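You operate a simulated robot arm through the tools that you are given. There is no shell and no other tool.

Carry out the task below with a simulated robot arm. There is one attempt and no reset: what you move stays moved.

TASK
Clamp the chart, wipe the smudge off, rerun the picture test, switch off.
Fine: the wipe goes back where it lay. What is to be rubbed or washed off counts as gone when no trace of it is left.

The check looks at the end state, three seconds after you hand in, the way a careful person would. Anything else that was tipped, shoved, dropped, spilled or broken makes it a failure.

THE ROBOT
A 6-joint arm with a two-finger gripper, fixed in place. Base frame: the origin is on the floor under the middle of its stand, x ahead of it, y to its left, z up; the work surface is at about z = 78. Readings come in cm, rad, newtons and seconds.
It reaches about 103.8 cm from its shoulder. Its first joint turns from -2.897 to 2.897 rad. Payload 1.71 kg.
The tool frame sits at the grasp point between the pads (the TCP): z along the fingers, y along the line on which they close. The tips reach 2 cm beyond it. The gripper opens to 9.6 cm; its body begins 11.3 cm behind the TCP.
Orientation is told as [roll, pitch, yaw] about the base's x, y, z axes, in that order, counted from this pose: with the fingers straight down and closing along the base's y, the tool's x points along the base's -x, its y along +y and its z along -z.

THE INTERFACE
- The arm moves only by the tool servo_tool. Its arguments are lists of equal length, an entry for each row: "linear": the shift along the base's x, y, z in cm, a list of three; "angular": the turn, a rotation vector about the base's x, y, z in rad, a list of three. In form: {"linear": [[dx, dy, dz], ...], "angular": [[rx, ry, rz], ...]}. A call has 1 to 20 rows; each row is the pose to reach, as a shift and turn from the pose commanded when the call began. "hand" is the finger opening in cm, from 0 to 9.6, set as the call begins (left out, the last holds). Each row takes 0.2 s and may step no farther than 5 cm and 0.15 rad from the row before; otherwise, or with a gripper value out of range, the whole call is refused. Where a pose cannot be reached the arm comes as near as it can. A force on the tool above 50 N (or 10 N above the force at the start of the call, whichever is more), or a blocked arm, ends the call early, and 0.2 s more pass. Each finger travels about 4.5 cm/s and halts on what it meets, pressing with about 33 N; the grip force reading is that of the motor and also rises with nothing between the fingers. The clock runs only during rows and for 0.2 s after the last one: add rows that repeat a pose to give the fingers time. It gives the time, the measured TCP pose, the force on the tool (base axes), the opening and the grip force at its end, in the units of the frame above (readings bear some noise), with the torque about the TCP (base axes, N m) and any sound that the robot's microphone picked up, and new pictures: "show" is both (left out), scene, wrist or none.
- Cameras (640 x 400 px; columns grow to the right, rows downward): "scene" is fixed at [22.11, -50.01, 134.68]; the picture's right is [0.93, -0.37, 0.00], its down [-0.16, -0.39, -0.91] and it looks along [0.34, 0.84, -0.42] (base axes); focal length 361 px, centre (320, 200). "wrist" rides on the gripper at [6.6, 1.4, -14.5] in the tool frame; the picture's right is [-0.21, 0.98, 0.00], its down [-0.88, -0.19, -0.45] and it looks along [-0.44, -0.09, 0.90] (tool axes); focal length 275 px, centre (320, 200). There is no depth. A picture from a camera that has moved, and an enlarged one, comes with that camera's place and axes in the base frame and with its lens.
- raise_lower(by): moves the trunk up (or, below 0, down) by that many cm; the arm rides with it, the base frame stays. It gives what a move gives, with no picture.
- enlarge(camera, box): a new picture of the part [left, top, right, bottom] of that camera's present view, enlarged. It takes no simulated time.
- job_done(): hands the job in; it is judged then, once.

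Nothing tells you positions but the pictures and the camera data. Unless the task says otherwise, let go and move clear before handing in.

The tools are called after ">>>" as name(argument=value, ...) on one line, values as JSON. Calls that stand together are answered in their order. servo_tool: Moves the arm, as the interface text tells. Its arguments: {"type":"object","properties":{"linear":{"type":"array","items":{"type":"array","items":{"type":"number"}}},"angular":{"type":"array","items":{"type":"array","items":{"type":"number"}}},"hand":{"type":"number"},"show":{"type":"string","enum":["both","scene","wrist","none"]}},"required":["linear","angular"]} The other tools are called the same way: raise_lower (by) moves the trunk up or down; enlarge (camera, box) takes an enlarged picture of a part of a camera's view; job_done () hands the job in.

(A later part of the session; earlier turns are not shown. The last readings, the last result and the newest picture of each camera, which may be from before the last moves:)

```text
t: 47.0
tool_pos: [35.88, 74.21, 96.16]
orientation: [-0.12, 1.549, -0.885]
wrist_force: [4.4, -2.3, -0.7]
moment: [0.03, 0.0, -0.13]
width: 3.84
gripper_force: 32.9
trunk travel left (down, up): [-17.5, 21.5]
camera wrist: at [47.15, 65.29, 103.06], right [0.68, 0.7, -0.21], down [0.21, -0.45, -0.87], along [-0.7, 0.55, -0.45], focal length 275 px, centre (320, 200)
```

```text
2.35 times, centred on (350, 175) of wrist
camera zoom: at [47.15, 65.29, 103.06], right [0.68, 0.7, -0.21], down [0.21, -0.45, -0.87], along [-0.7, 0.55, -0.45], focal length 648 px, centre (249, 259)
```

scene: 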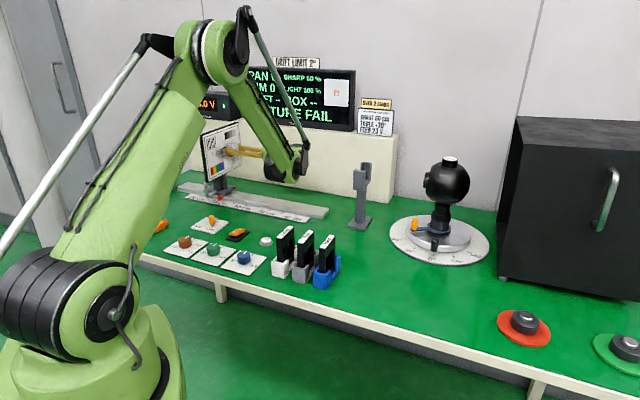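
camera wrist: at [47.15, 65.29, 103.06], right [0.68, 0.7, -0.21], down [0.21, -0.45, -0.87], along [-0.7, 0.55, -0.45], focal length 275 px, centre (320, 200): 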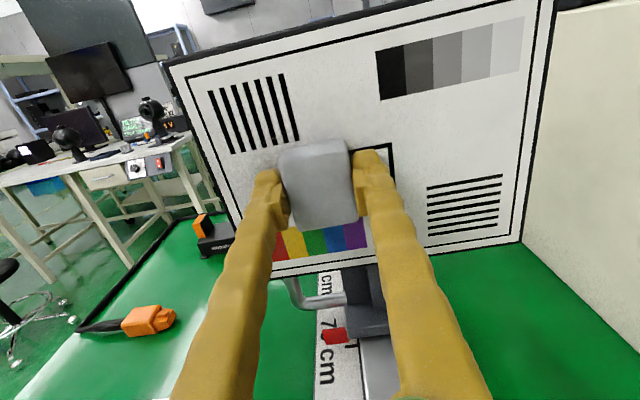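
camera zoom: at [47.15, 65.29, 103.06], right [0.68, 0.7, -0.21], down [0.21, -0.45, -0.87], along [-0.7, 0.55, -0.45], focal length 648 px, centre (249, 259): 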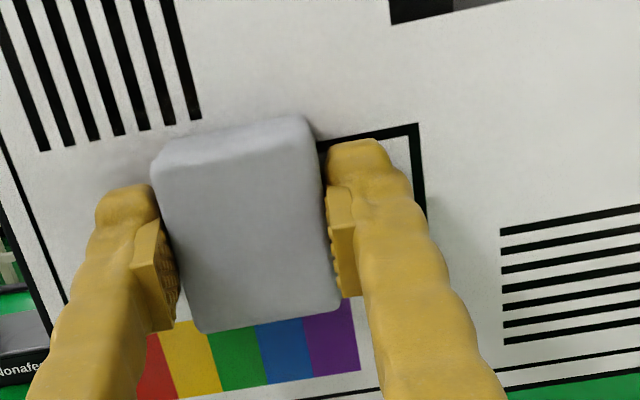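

The area inside the box on the right already looks cleaner, so contact at ~5 N does wipe. Continuing the stroke left past the smudge, with a small yaw trim.

>>> servo_tool(linear=[[-0.59, -0.56, 0], [-1.14, -1.14, 0], [-1.7, -1.71, 0], [-2.25, -2.29, 0], [-2.8, -2.87, 0], [-3.36, -3.44, 0], [-3.91, -4.02, 0], [-4.46, -4.6, 0]], angular=[[0, 0, -0.02], [0, 0, -0.02], [0, 0, -0.02], [0, 0, -0.02], [0, 0, -0.02], [0, 0, -0.02], [0, 0, -0.02], [0, 0, -0.02]], show="wrist")

>>> enlarge(camera="wrist", box=[220, 90, 480, 260])

>>> enlarge(camera="scene", box=[190, 110, 290, 200])

```text
t: 48.8
tool_pos: [31.41, 69.58, 96.17]
orientation: [-0.117, 1.55, -0.902]
wrist_force: [0.7, 1.1, -0.1]
moment: [0.01, -0.01, -0.02]
width: 3.79
gripper_force: 32.8
trunk travel left (down, up): [-17.5, 21.5]
camera wrist: at [42.47, 60.48, 103.06], right [0.69, 0.69, -0.21], down [0.2, -0.46, -0.87], along [-0.69, 0.56, -0.45], focal length 275 px, centre (320, 200)
```

wrist: 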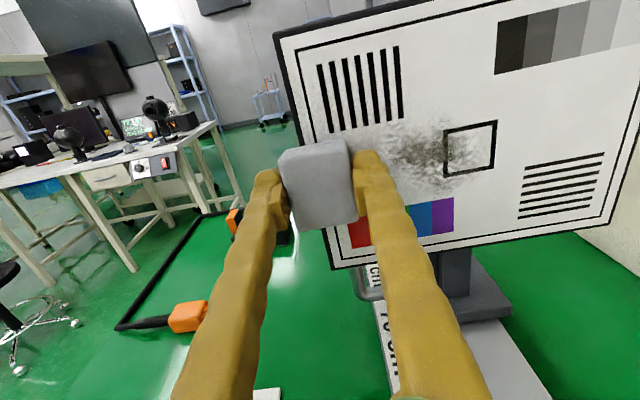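

```text
2.35 times, centred on (350, 175) of wrist
camera zoom: at [42.47, 60.48, 103.06], right [0.69, 0.69, -0.21], down [0.2, -0.46, -0.87], along [-0.69, 0.56, -0.45], focal length 648 px, centre (249, 259)
```

zoom: 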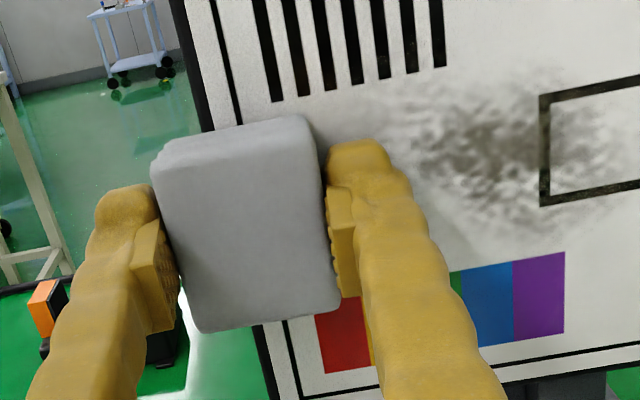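

```text
4.44 times, centred on (240, 155) of scene
camera zoom: at [22.11, -50.01, 134.68], right [0.93, -0.37, 0.0], down [-0.16, -0.39, -0.91], along [0.34, 0.84, -0.42], focal length 1606 px, centre (676, 400)
```

zoom: 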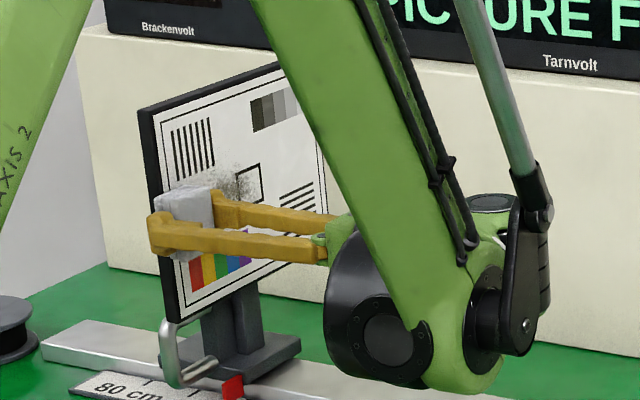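

The middle of the smudge is still there because the press was too light. I'm pressing about 0.12 cm deeper and stroking back right in shorter pieces, watching the force.

>>> servo_tool(linear=[[0.6, 0.69, 0], [1.15, 1.27, 0], [1.64, 1.89, 0], [2.0, 2.25, 0], [2.34, 2.61, 0], [2.68, 2.97, 0]], angular=[[0, 0, 0], [0, 0, 0], [0, 0, 0], [0, 0, 0], [0, 0, 0], [0, 0, 0]], show="none")

```text
t: 50.2
tool_pos: [34.04, 72.6, 96.11]
orientation: [-0.106, 1.55, -0.889]
wrist_force: [5.4, -9.4, -0.9]
moment: [0.01, 0.0, 0.0]
width: 3.84
gripper_force: 33.0
trunk travel left (down, up): [-17.5, 21.5]
```

10 N with no moment: flush, good contact. Continuing right at this depth.

>>> servo_tool(linear=[[0.35, 0.36, 0], [0.69, 0.72, 0], [1.04, 1.08, 0], [1.38, 1.44, 0], [1.73, 1.8, 0], [2.08, 2.17, 0], [2.42, 2.53, 0], [2.77, 2.89, 0]], angular=[[0, 0, 0], [0, 0, 0], [0, 0, 0], [0, 0, 0], [0, 0, 0], [0, 0, 0], [0, 0, 0], [0, 0, 0]], show="wrist")

>>> enlarge(camera="wrist", box=[140, 70, 400, 240])

>>> enlarge(camera="scene", box=[190, 110, 290, 200])

```text
t: 52.0
tool_pos: [36.93, 75.49, 96.25]
orientation: [-0.099, 1.548, -0.886]
wrist_force: [7.4, -16.2, -1.0]
moment: [0.0, -0.03, 0.09]
width: 3.81
gripper_force: 33.3
trunk travel left (down, up): [-17.5, 21.5]
camera wrist: at [48.02, 66.24, 103.07], right [0.69, 0.69, -0.21], down [0.2, -0.46, -0.87], along [-0.69, 0.56, -0.45], focal length 275 px, centre (320, 200)
```

wrist: 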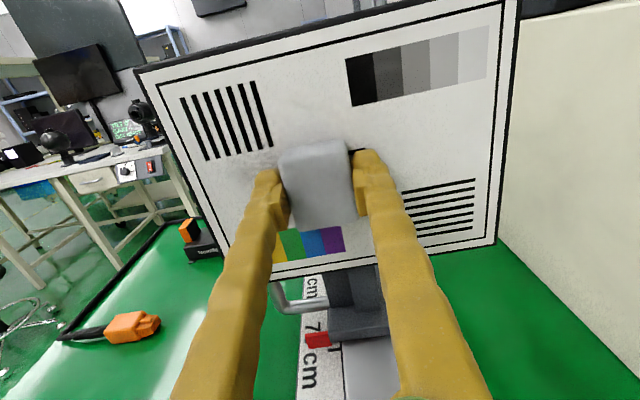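

```text
2.35 times, centred on (270, 155) of wrist
camera zoom: at [48.02, 66.24, 103.07], right [0.69, 0.69, -0.21], down [0.2, -0.46, -0.87], along [-0.69, 0.56, -0.45], focal length 648 px, centre (438, 306)
```

zoom: 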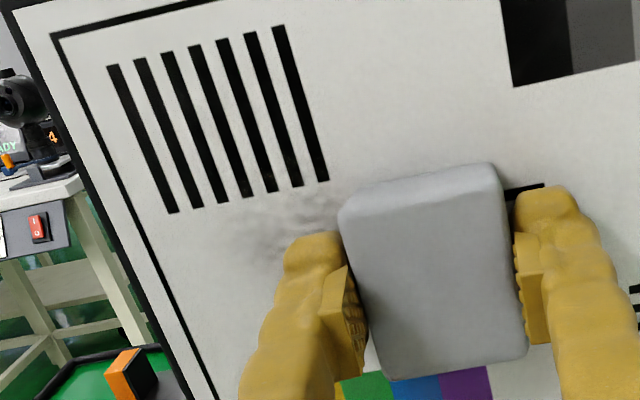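

```text
4.44 times, centred on (240, 155) of scene
camera zoom: at [22.11, -50.01, 134.68], right [0.93, -0.37, 0.0], down [-0.16, -0.39, -0.91], along [0.34, 0.84, -0.42], focal length 1606 px, centre (676, 400)
```

zoom: 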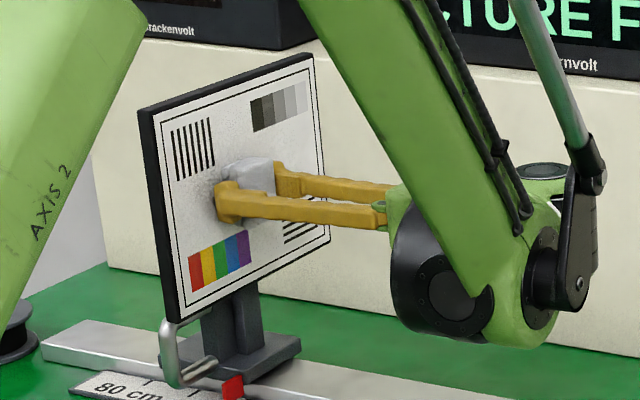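

The force is now 17 N and the left part looks fainter, so rubbing gradually fades it. I'll run a full back-and-forth pass over the smudge at this height.

>>> servo_tool(linear=[[0.45, 0.46, 0], [0.91, 0.93, 0], [1.37, 1.39, 0], [1.82, 1.86, 0], [2.27, 2.32, 0], [2.73, 2.78, 0], [2.27, 2.32, 0], [1.82, 1.86, 0], [1.37, 1.39, 0], [0.91, 0.93, 0], [0.45, 0.46, 0], [0, 0, 0], [-0.46, -0.46, 0], [-0.91, -0.93, 0], [-1.37, -1.39, 0], [-1.82, -1.86, 0], [-2.28, -2.32, 0], [-2.73, -2.78, 0], [-3.19, -3.25, 0], [-3.64, -3.71, 0]], angular=[[0, 0, 0], [0, 0, 0], [0, 0, 0], [0, 0, 0], [0, 0, 0], [0, 0, 0], [0, 0, 0], [0, 0, 0], [0, 0, 0], [0, 0, 0], [0, 0, 0], [0, 0, 0], [0, 0, 0], [0, 0, 0], [0, 0, 0], [0, 0, 0], [0, 0, 0], [0, 0, 0], [0, 0, 0], [0, 0, 0]], show="wrist")

>>> enlarge(camera="wrist", box=[260, 70, 540, 250])

>>> enlarge(camera="scene", box=[190, 110, 290, 200])

```text
t: 56.2
tool_pos: [33.28, 71.67, 96.08]
orientation: [-0.12, 1.55, -0.904]
wrist_force: [6.7, -3.1, 0.1]
moment: [0.0, 0.04, -0.04]
width: 3.8
gripper_force: 33.0
trunk travel left (down, up): [-17.5, 21.5]
camera wrist: at [44.31, 62.59, 103.04], right [0.69, 0.69, -0.21], down [0.2, -0.46, -0.87], along [-0.69, 0.56, -0.45], focal length 275 px, centre (320, 200)
```

wrist: 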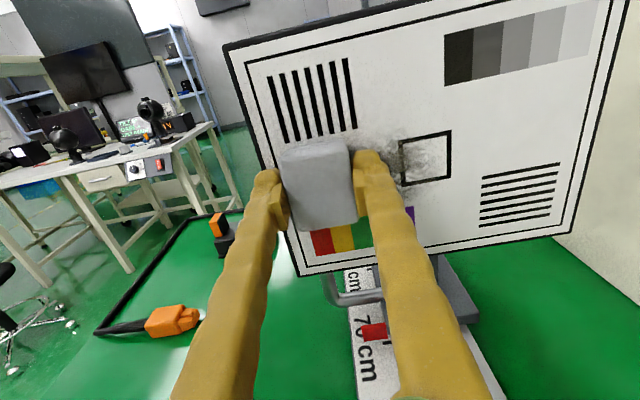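

```text
2.22 times, centred on (400, 160) of wrist
camera zoom: at [44.31, 62.59, 103.04], right [0.69, 0.69, -0.21], down [0.2, -0.46, -0.87], along [-0.69, 0.56, -0.45], focal length 612 px, centre (142, 289)
```

zoom: 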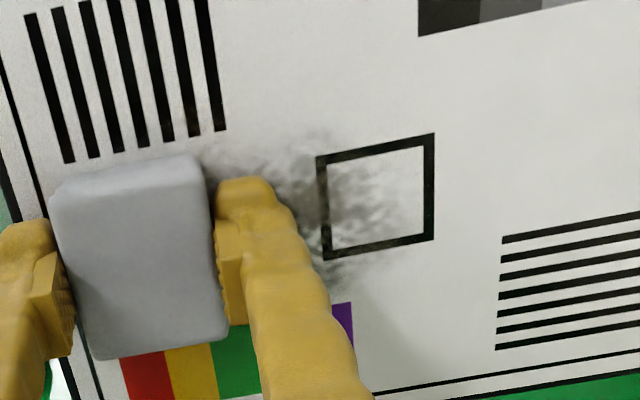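

```text
4.44 times, centred on (240, 155) of scene
camera zoom: at [22.11, -50.01, 134.68], right [0.93, -0.37, 0.0], down [-0.16, -0.39, -0.91], along [0.34, 0.84, -0.42], focal length 1606 px, centre (676, 400)
```

zoom: 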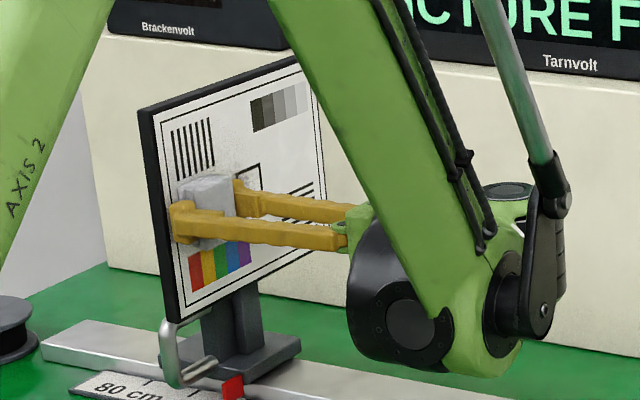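

Contact is holding along the whole stroke (7–17 N) and the smudge is visibly lighter in places. Another pass to the right, slightly firmer, then I'll inspect what's left.

>>> servo_tool(linear=[[0.42, 0.5, 0], [0.87, 0.97, 0], [1.33, 1.43, 0], [1.78, 1.9, 0], [2.23, 2.37, 0], [2.68, 2.83, 0], [3.14, 3.3, 0], [3.59, 3.77, 0], [4.04, 4.23, 0], [4.49, 4.7, 0], [4.95, 5.17, 0], [5.4, 5.63, 0], [5.85, 6.1, 0], [6.3, 6.57, 0], [6.76, 7.03, 0]], angular=[[0, 0, 0], [0, 0, 0], [0, 0, 0], [0, 0, 0], [0, 0, 0], [0, 0, 0], [0, 0, 0], [0, 0, 0], [0, 0, 0], [0, 0, 0], [0, 0, 0], [0, 0, 0], [0, 0, 0], [0, 0, 0], [0, 0, 0]], show="wrist")

>>> enlarge(camera="wrist", box=[100, 70, 380, 250])

>>> enlarge(camera="scene", box=[190, 110, 290, 200])

```text
t: 59.4
tool_pos: [40.08, 78.77, 96.21]
orientation: [-0.102, 1.548, -0.886]
wrist_force: [7.5, -18.2, -1.1]
moment: [0.01, 0.01, 0.09]
width: 3.84
gripper_force: 32.9
trunk travel left (down, up): [-17.5, 21.5]
camera wrist: at [51.16, 69.52, 103.08], right [0.69, 0.69, -0.21], down [0.2, -0.46, -0.87], along [-0.69, 0.56, -0.45], focal length 275 px, centre (320, 200)
```

wrist: 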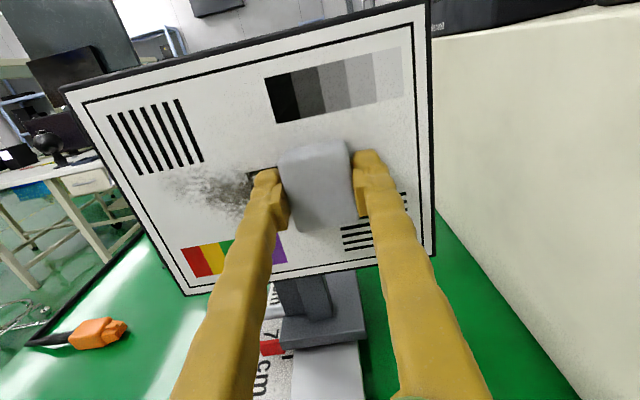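

```text
2.22 times, centred on (240, 160) of wrist
camera zoom: at [51.16, 69.52, 103.08], right [0.69, 0.69, -0.21], down [0.2, -0.46, -0.87], along [-0.69, 0.56, -0.45], focal length 612 px, centre (498, 289)
```

zoom: 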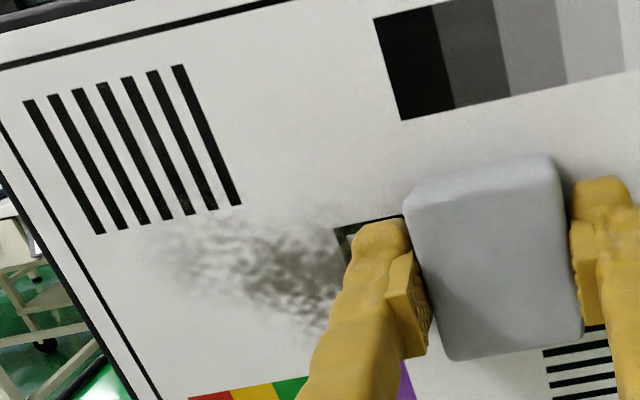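

```text
4.44 times, centred on (240, 155) of scene
camera zoom: at [22.11, -50.01, 134.68], right [0.93, -0.37, 0.0], down [-0.16, -0.39, -0.91], along [0.34, 0.84, -0.42], focal length 1606 px, centre (676, 400)
```

zoom: 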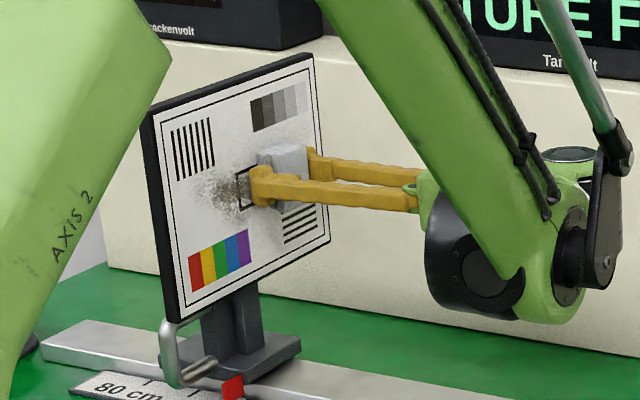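

The smudge persists where I rubbed, so I suspect the finger tips, not the wipe, are taking the contact. Comparing the wipe's position in the grip with the earlier picture.

>>> enlarge(camera="wrist", box=[220, 120, 420, 260])

>>> enlarge(camera="scene", box=[225, 130, 275, 170])

```text
2.86 times, centred on (320, 190) of wrist
camera zoom: at [51.16, 69.52, 103.08], right [0.69, 0.69, -0.21], down [0.2, -0.46, -0.87], along [-0.69, 0.56, -0.45], focal length 786 px, centre (320, 229)
```

zoom: 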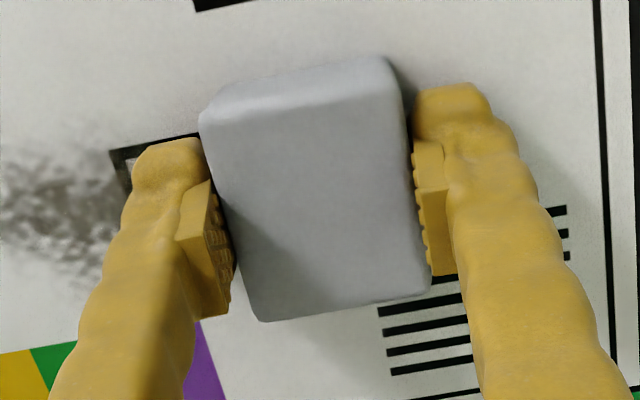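

```text
10.00 times, centred on (250, 150) of scene
camera zoom: at [22.11, -50.01, 134.68], right [0.93, -0.37, 0.0], down [-0.16, -0.39, -0.91], along [0.34, 0.84, -0.42], focal length 3613 px, centre (1020, 700)
```

zoom: 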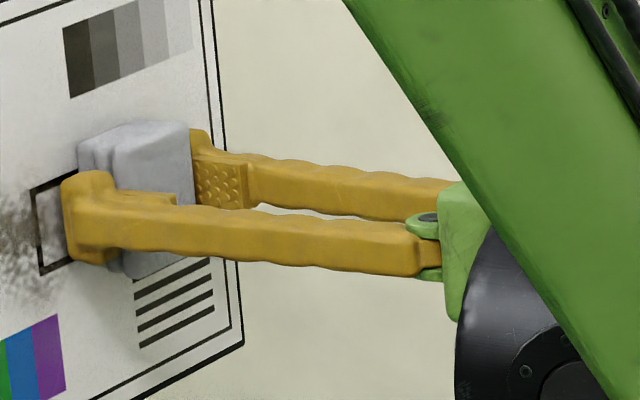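

The view shows the finger tips level with the wipe's face, so they are sharing the contact. I'm backing off and tilting the tool about 0.2 rad so the wipe's upper edge leads clearly ahead of the fingers.

>>> servo_tool(linear=[[0.36, -0.35, 0], [0.5, -0.49, -0.8], [0.5, -0.49, -1.6], [0.5, -0.49, -1.6]], angular=[[0, 0, 0], [-0.07, -0.071, 0], [-0.14, -0.143, 0], [-0.14, -0.143, 0]])

>>> enlarge(camera="scene", box=[225, 130, 275, 170])

>>> enlarge(camera="wrist", box=[100, 70, 400, 270])

```text
t: 60.4
tool_pos: [40.46, 78.33, 94.47]
orientation: [-0.003, 1.35, -0.787]
wrist_force: [-0.5, -0.3, 0.4]
moment: [-0.03, 0.03, 0.0]
width: 3.81
gripper_force: 33.2
trunk travel left (down, up): [-17.5, 21.5]
camera wrist: at [50.36, 70.35, 104.16], right [0.72, 0.66, -0.2], down [0.31, -0.57, -0.76], along [-0.62, 0.48, -0.62], focal length 275 px, centre (320, 200)
```

scene: 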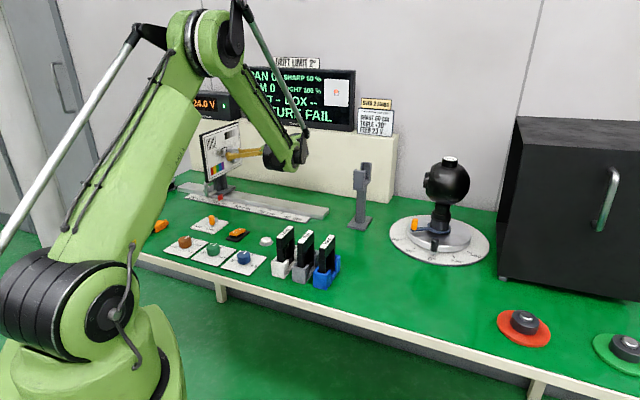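
wrist: 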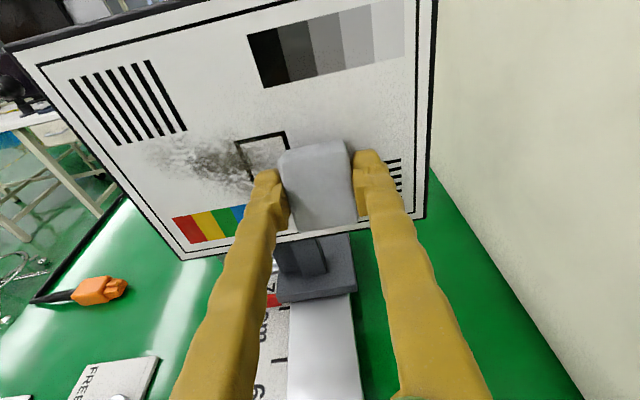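

```text
10.00 times, centred on (250, 150) of scene
camera zoom: at [22.11, -50.01, 134.68], right [0.93, -0.37, 0.0], down [-0.16, -0.39, -0.91], along [0.34, 0.84, -0.42], focal length 3613 px, centre (1020, 700)
```

zoom: 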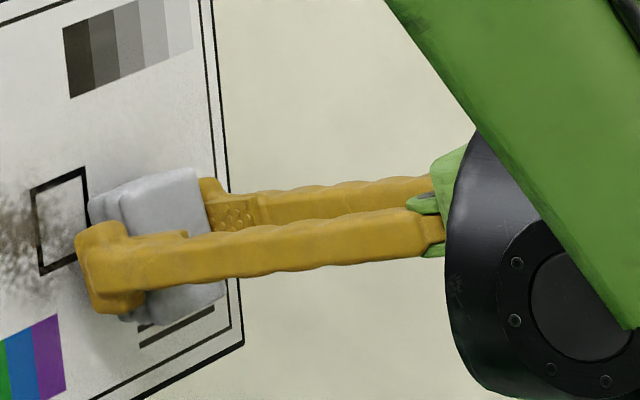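

```text
2.00 times, centred on (250, 170) of wrist
camera zoom: at [50.36, 70.35, 104.16], right [0.72, 0.66, -0.2], down [0.31, -0.57, -0.76], along [-0.62, 0.48, -0.62], focal length 551 px, centre (460, 260)
```

zoom: 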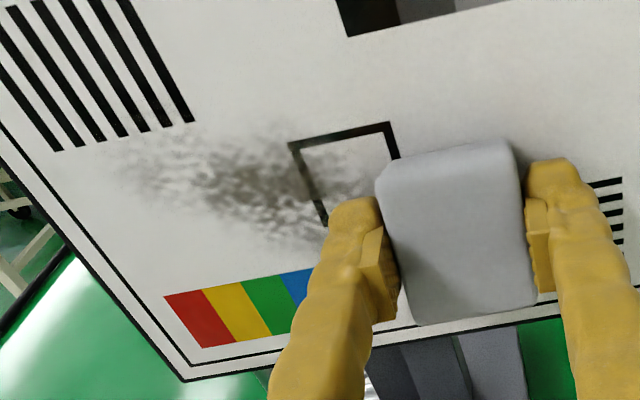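

The wipe's upper edge now leads visibly. I'm easing it into contact and starting a stroke left through the smudge's middle height.

>>> servo_tool(linear=[[-0.11, 0.1, 0], [-0.18, 0.17, 0], [-0.25, 0.24, 0], [-0.29, 0.28, 0]], angular=[[0, 0, 0], [0, 0, 0], [0, 0, 0], [0, 0, 0]], show="none")

```text
t: 61.4
tool_pos: [40.45, 78.48, 94.61]
orientation: [-0.004, 1.35, -0.791]
wrist_force: [19.3, -20.1, -1.9]
moment: [0.38, 0.3, 0.02]
width: 3.79
gripper_force: 33.0
trunk travel left (down, up): [-17.5, 21.5]
```

It's the wipe's edge in contact now (force acts 1.7 cm above centre, where the edge is), but 28 N is too firm. Easing off slightly and stroking left.

>>> servo_tool(linear=[[0.1, -0.1, 0], [-0.25, -0.46, 0], [-0.6, -0.81, 0], [-0.95, -1.17, 0], [-1.3, -1.53, 0], [-1.65, -1.88, 0], [-2.0, -2.24, 0], [-2.35, -2.6, 0]], angular=[[0, 0, 0], [0, 0, 0], [0, 0, 0], [0, 0, 0], [0, 0, 0], [0, 0, 0], [0, 0, 0], [0, 0, 0]], show="wrist")

>>> enlarge(camera="wrist", box=[180, 70, 480, 270])

```text
t: 63.2
tool_pos: [37.93, 75.91, 94.41]
orientation: [-0.004, 1.351, -0.787]
wrist_force: [10.5, -5.2, -0.3]
moment: [0.11, 0.2, -0.11]
width: 3.83
gripper_force: 32.9
trunk travel left (down, up): [-17.5, 21.5]
camera wrist: at [47.78, 67.96, 104.12], right [0.72, 0.66, -0.2], down [0.31, -0.57, -0.76], along [-0.62, 0.48, -0.62], focal length 275 px, centre (320, 200)
```

wrist: 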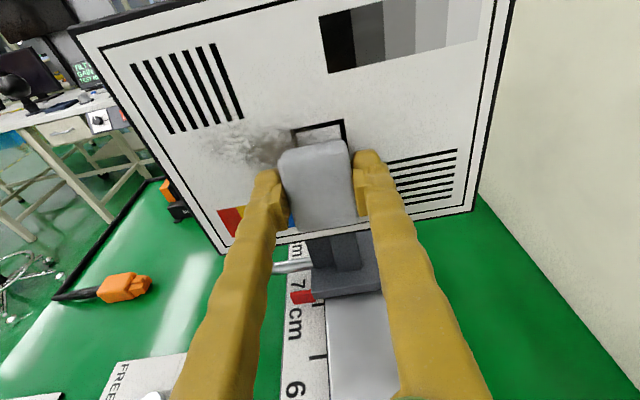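

```text
2.00 times, centred on (330, 170) of wrist
camera zoom: at [47.78, 67.96, 104.12], right [0.72, 0.66, -0.2], down [0.31, -0.57, -0.76], along [-0.62, 0.48, -0.62], focal length 551 px, centre (300, 260)
```

zoom: 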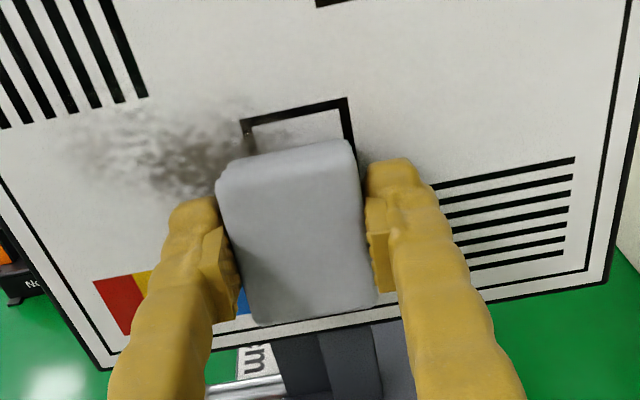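

11 N with the wipe edge on the face. Continuing left through the dark part.

>>> servo_tool(linear=[[-0.35, -0.36, 0], [-0.7, -0.71, 0], [-1.05, -1.07, 0], [-1.4, -1.43, 0], [-1.75, -1.78, 0], [-2.1, -2.14, 0], [-2.45, -2.5, 0], [-2.8, -2.85, 0], [-3.15, -3.21, 0], [-3.5, -3.57, 0]], angular=[[0, 0, 0], [0, 0, 0], [0, 0, 0], [0, 0, 0], [0, 0, 0], [0, 0, 0], [0, 0, 0], [0, 0, 0], [0, 0, 0], [0, 0, 0]], show="wrist")

>>> enlarge(camera="wrist", box=[260, 70, 560, 270])

>>> enlarge(camera="scene", box=[190, 110, 290, 200])

```text
t: 65.4
tool_pos: [34.25, 72.33, 94.41]
orientation: [-0.004, 1.349, -0.787]
wrist_force: [4.8, -1.9, 0.4]
moment: [0.06, 0.06, -0.07]
width: 3.84
gripper_force: 33.0
trunk travel left (down, up): [-17.5, 21.5]
camera wrist: at [44.23, 64.43, 104.12], right [0.72, 0.66, -0.2], down [0.31, -0.57, -0.76], along [-0.62, 0.48, -0.62], focal length 275 px, centre (320, 200)
```

wrist: 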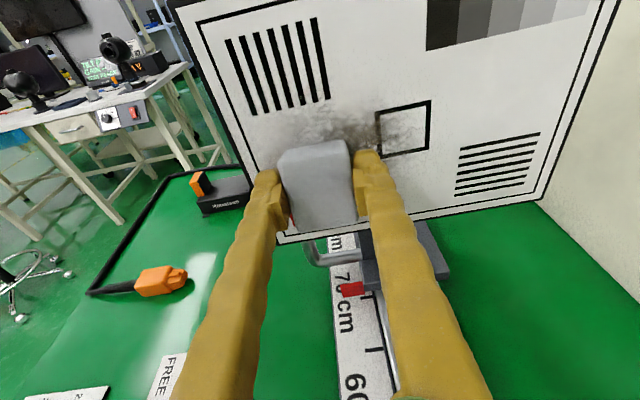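

```text
2.00 times, centred on (410, 170) of wrist
camera zoom: at [44.23, 64.43, 104.12], right [0.72, 0.66, -0.2], down [0.31, -0.57, -0.76], along [-0.62, 0.48, -0.62], focal length 551 px, centre (140, 260)
```

zoom: 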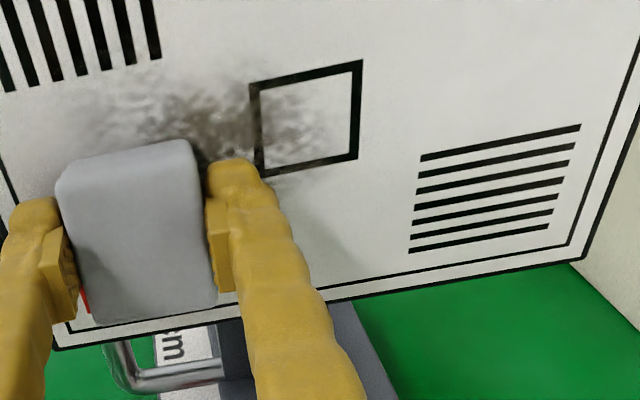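

```text
4.44 times, centred on (240, 155) of scene
camera zoom: at [22.11, -50.01, 134.68], right [0.93, -0.37, 0.0], down [-0.16, -0.39, -0.91], along [0.34, 0.84, -0.42], focal length 1606 px, centre (676, 400)
```

zoom: 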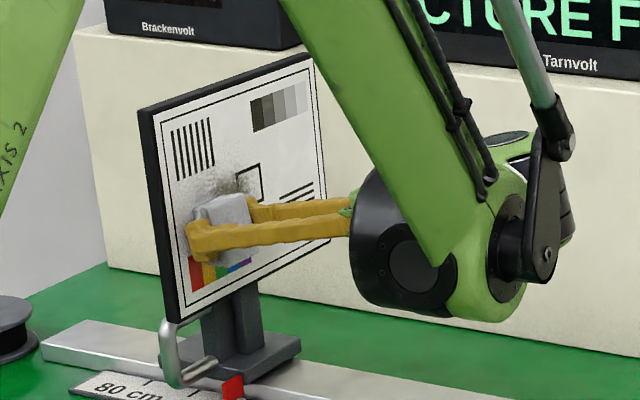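

I'm retracting to a standoff so the scene camera can see the whole chart and I can compare with the start.

>>> servo_tool(linear=[[0.72, -0.69, 0], [2.2, -2.1, 0], [4.5, -4.2, 1], [7, -6.2, 2.5], [9, -7, 4], [9, -7, 4]], angular=[[0, 0, 0], [0, 0, 0], [0, 0, 0], [0, 0, 0], [0, 0, 0], [0, 0, 0]])

>>> enlarge(camera="scene", box=[185, 110, 265, 220])

>>> enlarge(camera="wrist", box=[160, 50, 440, 250])

```text
t: 66.8
tool_pos: [43.28, 65.44, 98.48]
orientation: [-0.005, 1.349, -0.787]
wrist_force: [0.6, -0.1, -0.4]
moment: [-0.01, -0.02, -0.04]
width: 3.81
gripper_force: 32.7
trunk travel left (down, up): [-17.5, 21.5]
camera wrist: at [53.25, 57.43, 108.15], right [0.72, 0.66, -0.2], down [0.31, -0.57, -0.76], along [-0.62, 0.48, -0.62], focal length 275 px, centre (320, 200)
```

scene: 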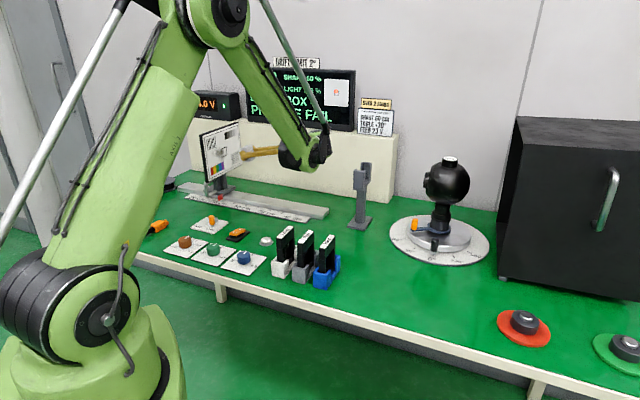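
wrist: 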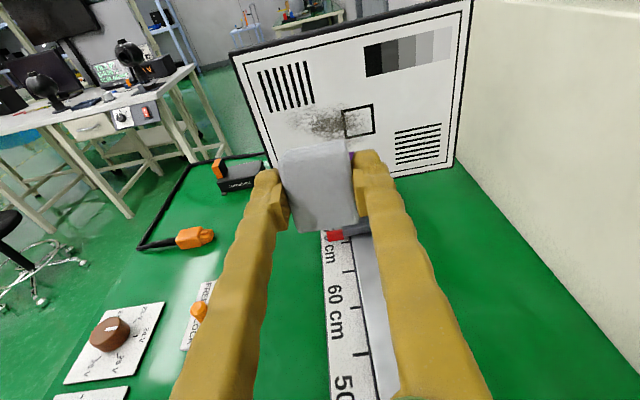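

```text
3.64 times, centred on (225, 165) of scene
camera zoom: at [22.11, -50.01, 134.68], right [0.93, -0.37, 0.0], down [-0.16, -0.39, -0.91], along [0.34, 0.84, -0.42], focal length 1314 px, centre (666, 327)
```

zoom: 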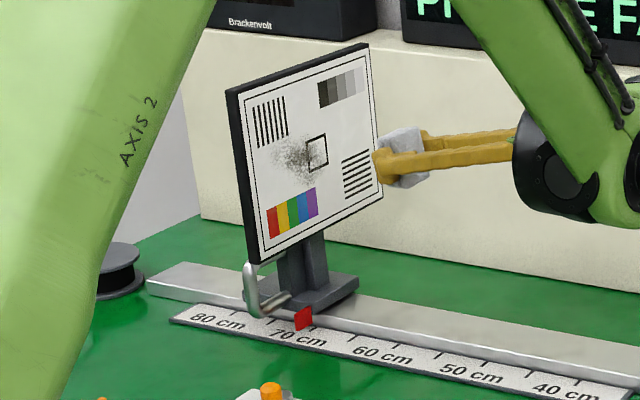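

```text
2.00 times, centred on (300, 150) of wrist
camera zoom: at [53.25, 57.43, 108.15], right [0.72, 0.66, -0.2], down [0.31, -0.57, -0.76], along [-0.62, 0.48, -0.62], focal length 551 px, centre (360, 300)
```

zoom: 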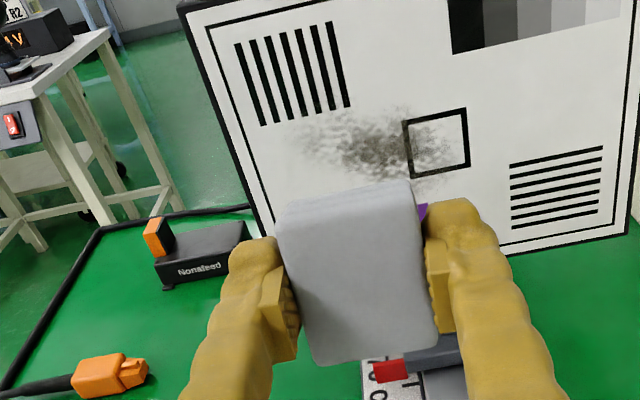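

>>> enlarge(camera="scene", box=[200, 130, 250, 170])

>>> enlarge(camera="wrist", box=[270, 80, 410, 170])

>>> enlarge(camera="scene", box=[270, 130, 320, 170])

```text
10.00 times, centred on (225, 150) of scene
camera zoom: at [22.11, -50.01, 134.68], right [0.93, -0.37, 0.0], down [-0.16, -0.39, -0.91], along [0.34, 0.84, -0.42], focal length 3613 px, centre (1270, 700)
```

zoom: 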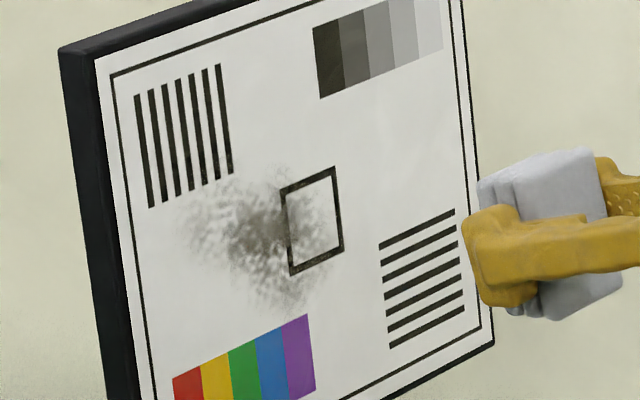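

```text
4.44 times, centred on (340, 125) of wrist
camera zoom: at [53.25, 57.43, 108.15], right [0.72, 0.66, -0.2], down [0.31, -0.57, -0.76], along [-0.62, 0.48, -0.62], focal length 1224 px, centre (231, 533)
```

zoom: 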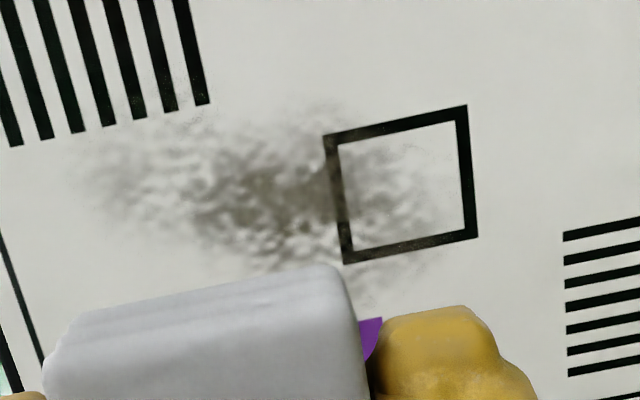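

```text
10.00 times, centred on (295, 150) of scene
camera zoom: at [22.11, -50.01, 134.68], right [0.93, -0.37, 0.0], down [-0.16, -0.39, -0.91], along [0.34, 0.84, -0.42], focal length 3613 px, centre (570, 700)
```

zoom: 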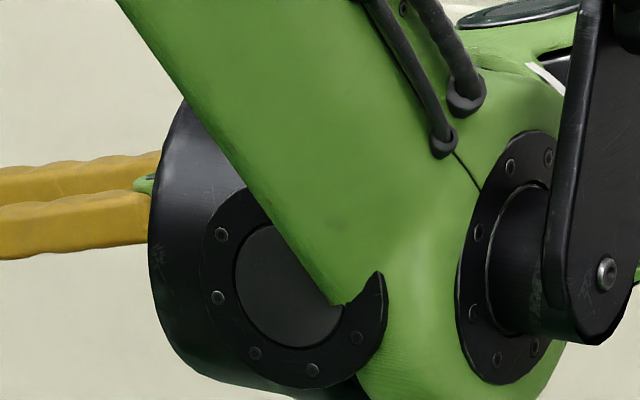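

The smudge has barely changed: the fingertips carried the load because the wipe's underside hardly protrudes. Its end sticks out well past the finger sides, so I'll re-orient the tool to point along the chart with that end facing it; first levelling the tool and rising a little.

>>> servo_tool(linear=[[0.5, -0.5, 1.5], [1, -1, 3], [1.5, -1.5, 4.5], [1.5, -1.5, 4.5]], angular=[[0.079, 0.081, 0], [0.158, 0.162, 0], [0.237, 0.243, 0], [0.237, 0.243, 0]], show="none")

```text
t: 67.8
tool_pos: [44.85, 63.88, 102.97]
orientation: [-3.104, 1.452, 2.397]
wrist_force: [1.1, -0.4, -0.7]
moment: [-0.01, 0.0, 0.01]
width: 3.79
gripper_force: 32.9
trunk travel left (down, up): [-17.5, 21.5]
```

Now the first half of the re-orientation, in free space in front of the chart.

>>> servo_tool(linear=[[0, 0, 0], [0, 0, 0], [0, 0, 0], [0, 0, 0], [0, 0, 0], [0, 0, 0], [0, 0, 0], [0, 0, 0], [0, 0, 0]], angular=[[0.0014, -0.1069, -0.0756], [0.0028, -0.2138, -0.1511], [0.0041, -0.3206, -0.2267], [0.0055, -0.4275, -0.3023], [0.0069, -0.5344, -0.3778], [0.0083, -0.6413, -0.4534], [0.0096, -0.7481, -0.529], [0.011, -0.855, -0.6045], [0.011, -0.855, -0.6045]])

```text
t: 69.8
tool_pos: [44.91, 63.83, 103.04]
orientation: [1.218, 0.779, -0.164]
wrist_force: [-0.3, -0.2, -0.1]
moment: [-0.01, -0.05, -0.02]
width: 3.79
gripper_force: 33.2
trunk travel left (down, up): [-17.5, 21.5]
camera wrist: at [42.39, 50.95, 112.13], right [0.84, 0.2, 0.51], down [0.52, -0.57, -0.63], along [0.16, 0.79, -0.59], focal length 275 px, centre (320, 200)
```

scene: 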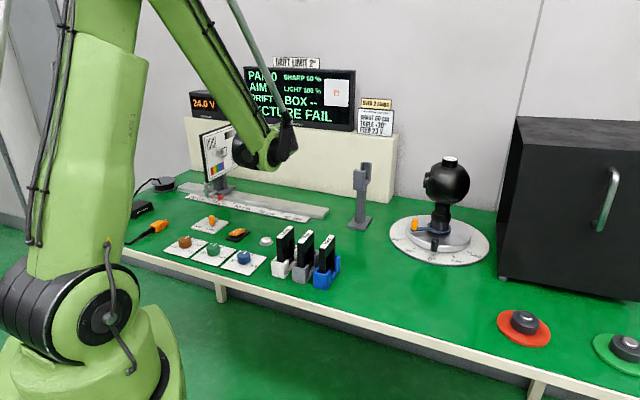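
wrist: 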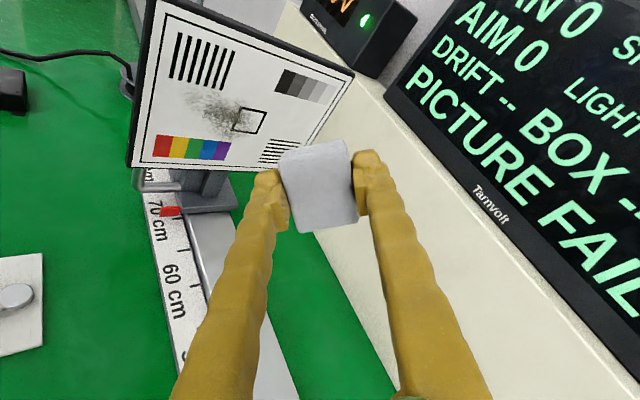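

The turn is going well with the wipe secure. Completing the second half so the tool points along the chart.

>>> servo_tool(linear=[[0, 0, 0], [0, 0, 0], [0, 0, 0], [0, 0, 0], [0, 0, 0], [0, 0, 0], [0, 0, 0], [0, 0, 0], [0, 0, 0]], angular=[[0.0014, -0.1069, -0.0756], [0.0028, -0.2138, -0.1511], [0.0041, -0.3206, -0.2267], [0.0055, -0.4275, -0.3023], [0.0069, -0.5344, -0.3778], [0.0083, -0.6413, -0.4534], [0.0096, -0.7481, -0.529], [0.011, -0.855, -0.6045], [0.011, -0.855, -0.6045]])

>>> enlarge(camera="scene", box=[180, 90, 340, 210])

```text
t: 71.8
tool_pos: [45.57, 63.55, 102.01]
orientation: [1.498, 0.247, -0.624]
wrist_force: [0.7, -0.4, 0.6]
moment: [-0.08, -0.03, 0.12]
width: 3.79
gripper_force: 32.6
out of reach, approached as far as the arm can: row 8, 9
trunk travel left (down, up): [-17.5, 21.5]
camera wrist: at [32.3, 55.25, 106.03], right [0.4, -0.2, 0.9], down [0.39, -0.85, -0.36], along [0.83, 0.49, -0.26], focal length 275 px, centre (320, 200)
```

scene: 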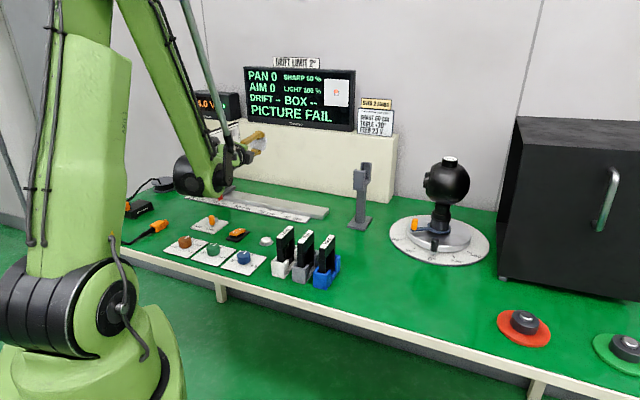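
wrist: 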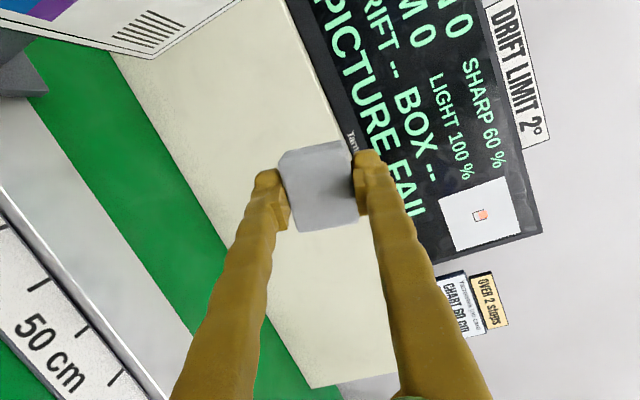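

```text
3.33 times, centred on (260, 150) of scene
camera zoom: at [22.11, -50.01, 134.68], right [0.93, -0.37, 0.0], down [-0.16, -0.39, -0.91], along [0.34, 0.84, -0.42], focal length 1204 px, centre (520, 367)
```

zoom: 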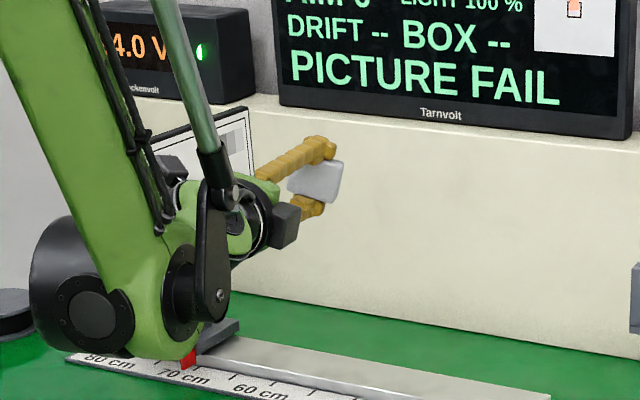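

The last bit of that turn hits a joint limit, so this pose isn't suitable. I'll reverse it and instead use the reachable family of poses, tilting the tool about 45° down so the wipe's end edge leads well ahead of the fingers.

>>> servo_tool(linear=[[0, 0, 0], [0, 0, 0], [0, 0, 0], [0, 0, 0], [0, 0, 0], [0, 0, 0], [0, 0, 0], [0, 0, 0], [0, 0, 0], [0, 0, 0], [0, 0, 0], [0, 0, 0], [0, 0, 0], [0, 0, 0], [0, 0, 0], [0, 0, 0], [0, 0, 0]], angular=[[-0.0014, 0.1069, 0.0756], [-0.0028, 0.2138, 0.1511], [-0.0041, 0.3206, 0.2267], [-0.0055, 0.4275, 0.3023], [-0.0069, 0.5344, 0.3778], [-0.0083, 0.6413, 0.4534], [-0.0096, 0.7481, 0.529], [-0.011, 0.855, 0.6045], [-0.0124, 0.9619, 0.6801], [-0.0138, 1.0688, 0.7556], [-0.0151, 1.1756, 0.8312], [-0.0165, 1.2825, 0.9068], [-0.0179, 1.3894, 0.9823], [-0.0193, 1.4963, 1.0579], [-0.0206, 1.6031, 1.1335], [-0.022, 1.71, 1.209], [-0.022, 1.71, 1.209]])

```text
t: 75.4
tool_pos: [45.3, 63.72, 102.28]
orientation: [-2.898, 1.42, 2.675]
wrist_force: [0.4, -0.1, -0.2]
moment: [-0.01, 0.0, -0.01]
width: 3.84
gripper_force: 33.4
out of reach, approached as far as the arm can: row 1, 2
trunk travel left (down, up): [-17.5, 21.5]
camera wrist: at [57.74, 54.89, 106.67], right [0.61, 0.76, -0.24], down [0.09, -0.37, -0.92], along [-0.79, 0.54, -0.3], focal length 275 px, centre (320, 200)
```

scene: 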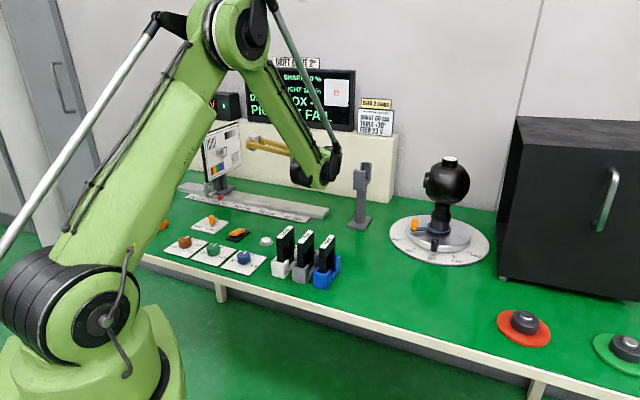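
wrist: 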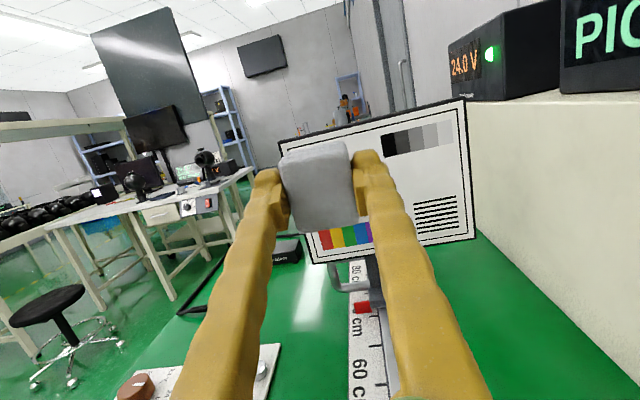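

Back in a pose facing the chart, slightly off in yaw. I'm trimming that first, then tilting the tool 45° down while moving to a close standoff.

>>> servo_tool(linear=[[0, 0, 0], [0, 0, 0]], angular=[[0.024, -0.023, -0.058], [0.024, -0.023, -0.058]], show="none")

>>> servo_tool(linear=[[-0.8, 0.9, -0.3], [-1.6, 1.8, -0.8], [-2.5, 2.8, -1.6], [-3.3, 3.7, -2.4], [-4.1, 4.7, -3.2], [-5, 5.6, -4], [-5.8, 6.6, -4.6], [-6.6, 7.5, -5], [-6.6, 7.5, -5]], angular=[[-0.081, -0.083, 0], [-0.162, -0.166, 0], [-0.243, -0.25, 0], [-0.325, -0.333, 0], [-0.406, -0.416, 0], [-0.487, -0.5, 0], [-0.568, -0.583, 0], [-0.649, -0.666, 0], [-0.649, -0.666, 0]])

>>> enlarge(camera="wrist", box=[160, 30, 480, 240])

>>> enlarge(camera="scene", box=[190, 100, 310, 200])

```text
t: 76.0
tool_pos: [45.18, 63.59, 102.46]
orientation: [-3.126, 1.427, 2.389]
wrist_force: [0.5, 1.2, 0.5]
moment: [0.03, -0.01, -0.04]
width: 3.81
gripper_force: 33.4
trunk travel left (down, up): [-17.5, 21.5]
```

```text
t: 78.0
tool_pos: [38.64, 71.08, 97.39]
orientation: [-0.009, 0.786, -0.776]
wrist_force: [0.3, 0.2, -0.3]
moment: [-0.04, 0.0, 0.01]
width: 3.82
gripper_force: 32.6
trunk travel left (down, up): [-17.5, 21.5]
camera wrist: at [43.54, 68.31, 112.28], right [0.79, 0.6, -0.15], down [0.54, -0.79, -0.3], along [-0.3, 0.16, -0.94], focal length 275 px, centre (320, 200)
```

scene: 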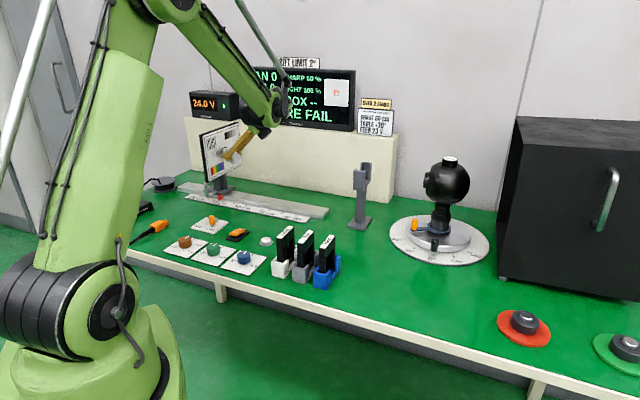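
wrist: 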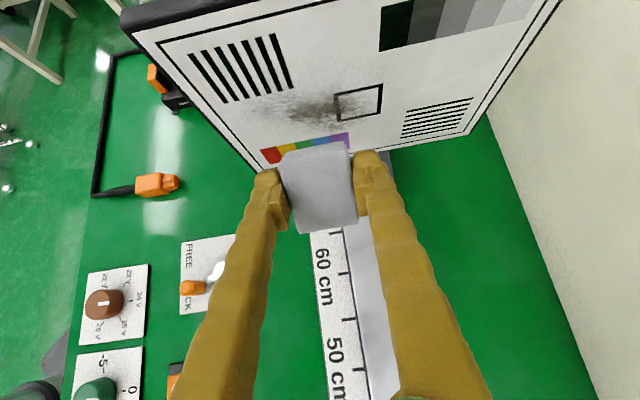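

```text
1.90 times, centred on (320, 135) of wrist
camera zoom: at [43.54, 68.31, 112.28], right [0.79, 0.6, -0.15], down [0.54, -0.79, -0.3], along [-0.3, 0.16, -0.94], focal length 524 px, centre (320, 324)
```

zoom: 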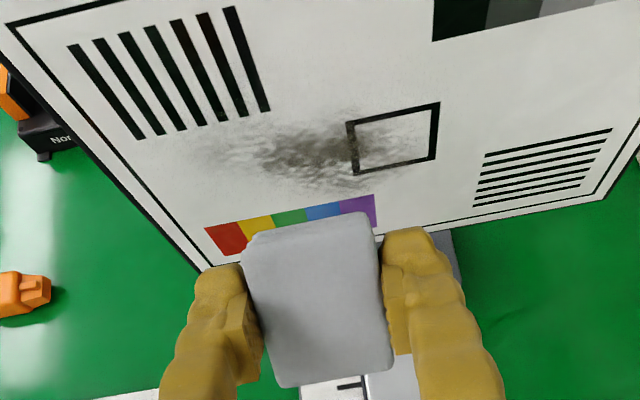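

```text
4.00 times, centred on (250, 150) of scene
camera zoom: at [22.11, -50.01, 134.68], right [0.93, -0.37, 0.0], down [-0.16, -0.39, -0.91], along [0.34, 0.84, -0.42], focal length 1445 px, centre (600, 400)
```

zoom: 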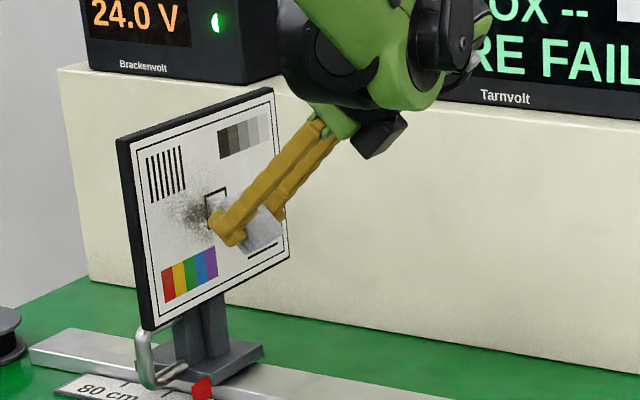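

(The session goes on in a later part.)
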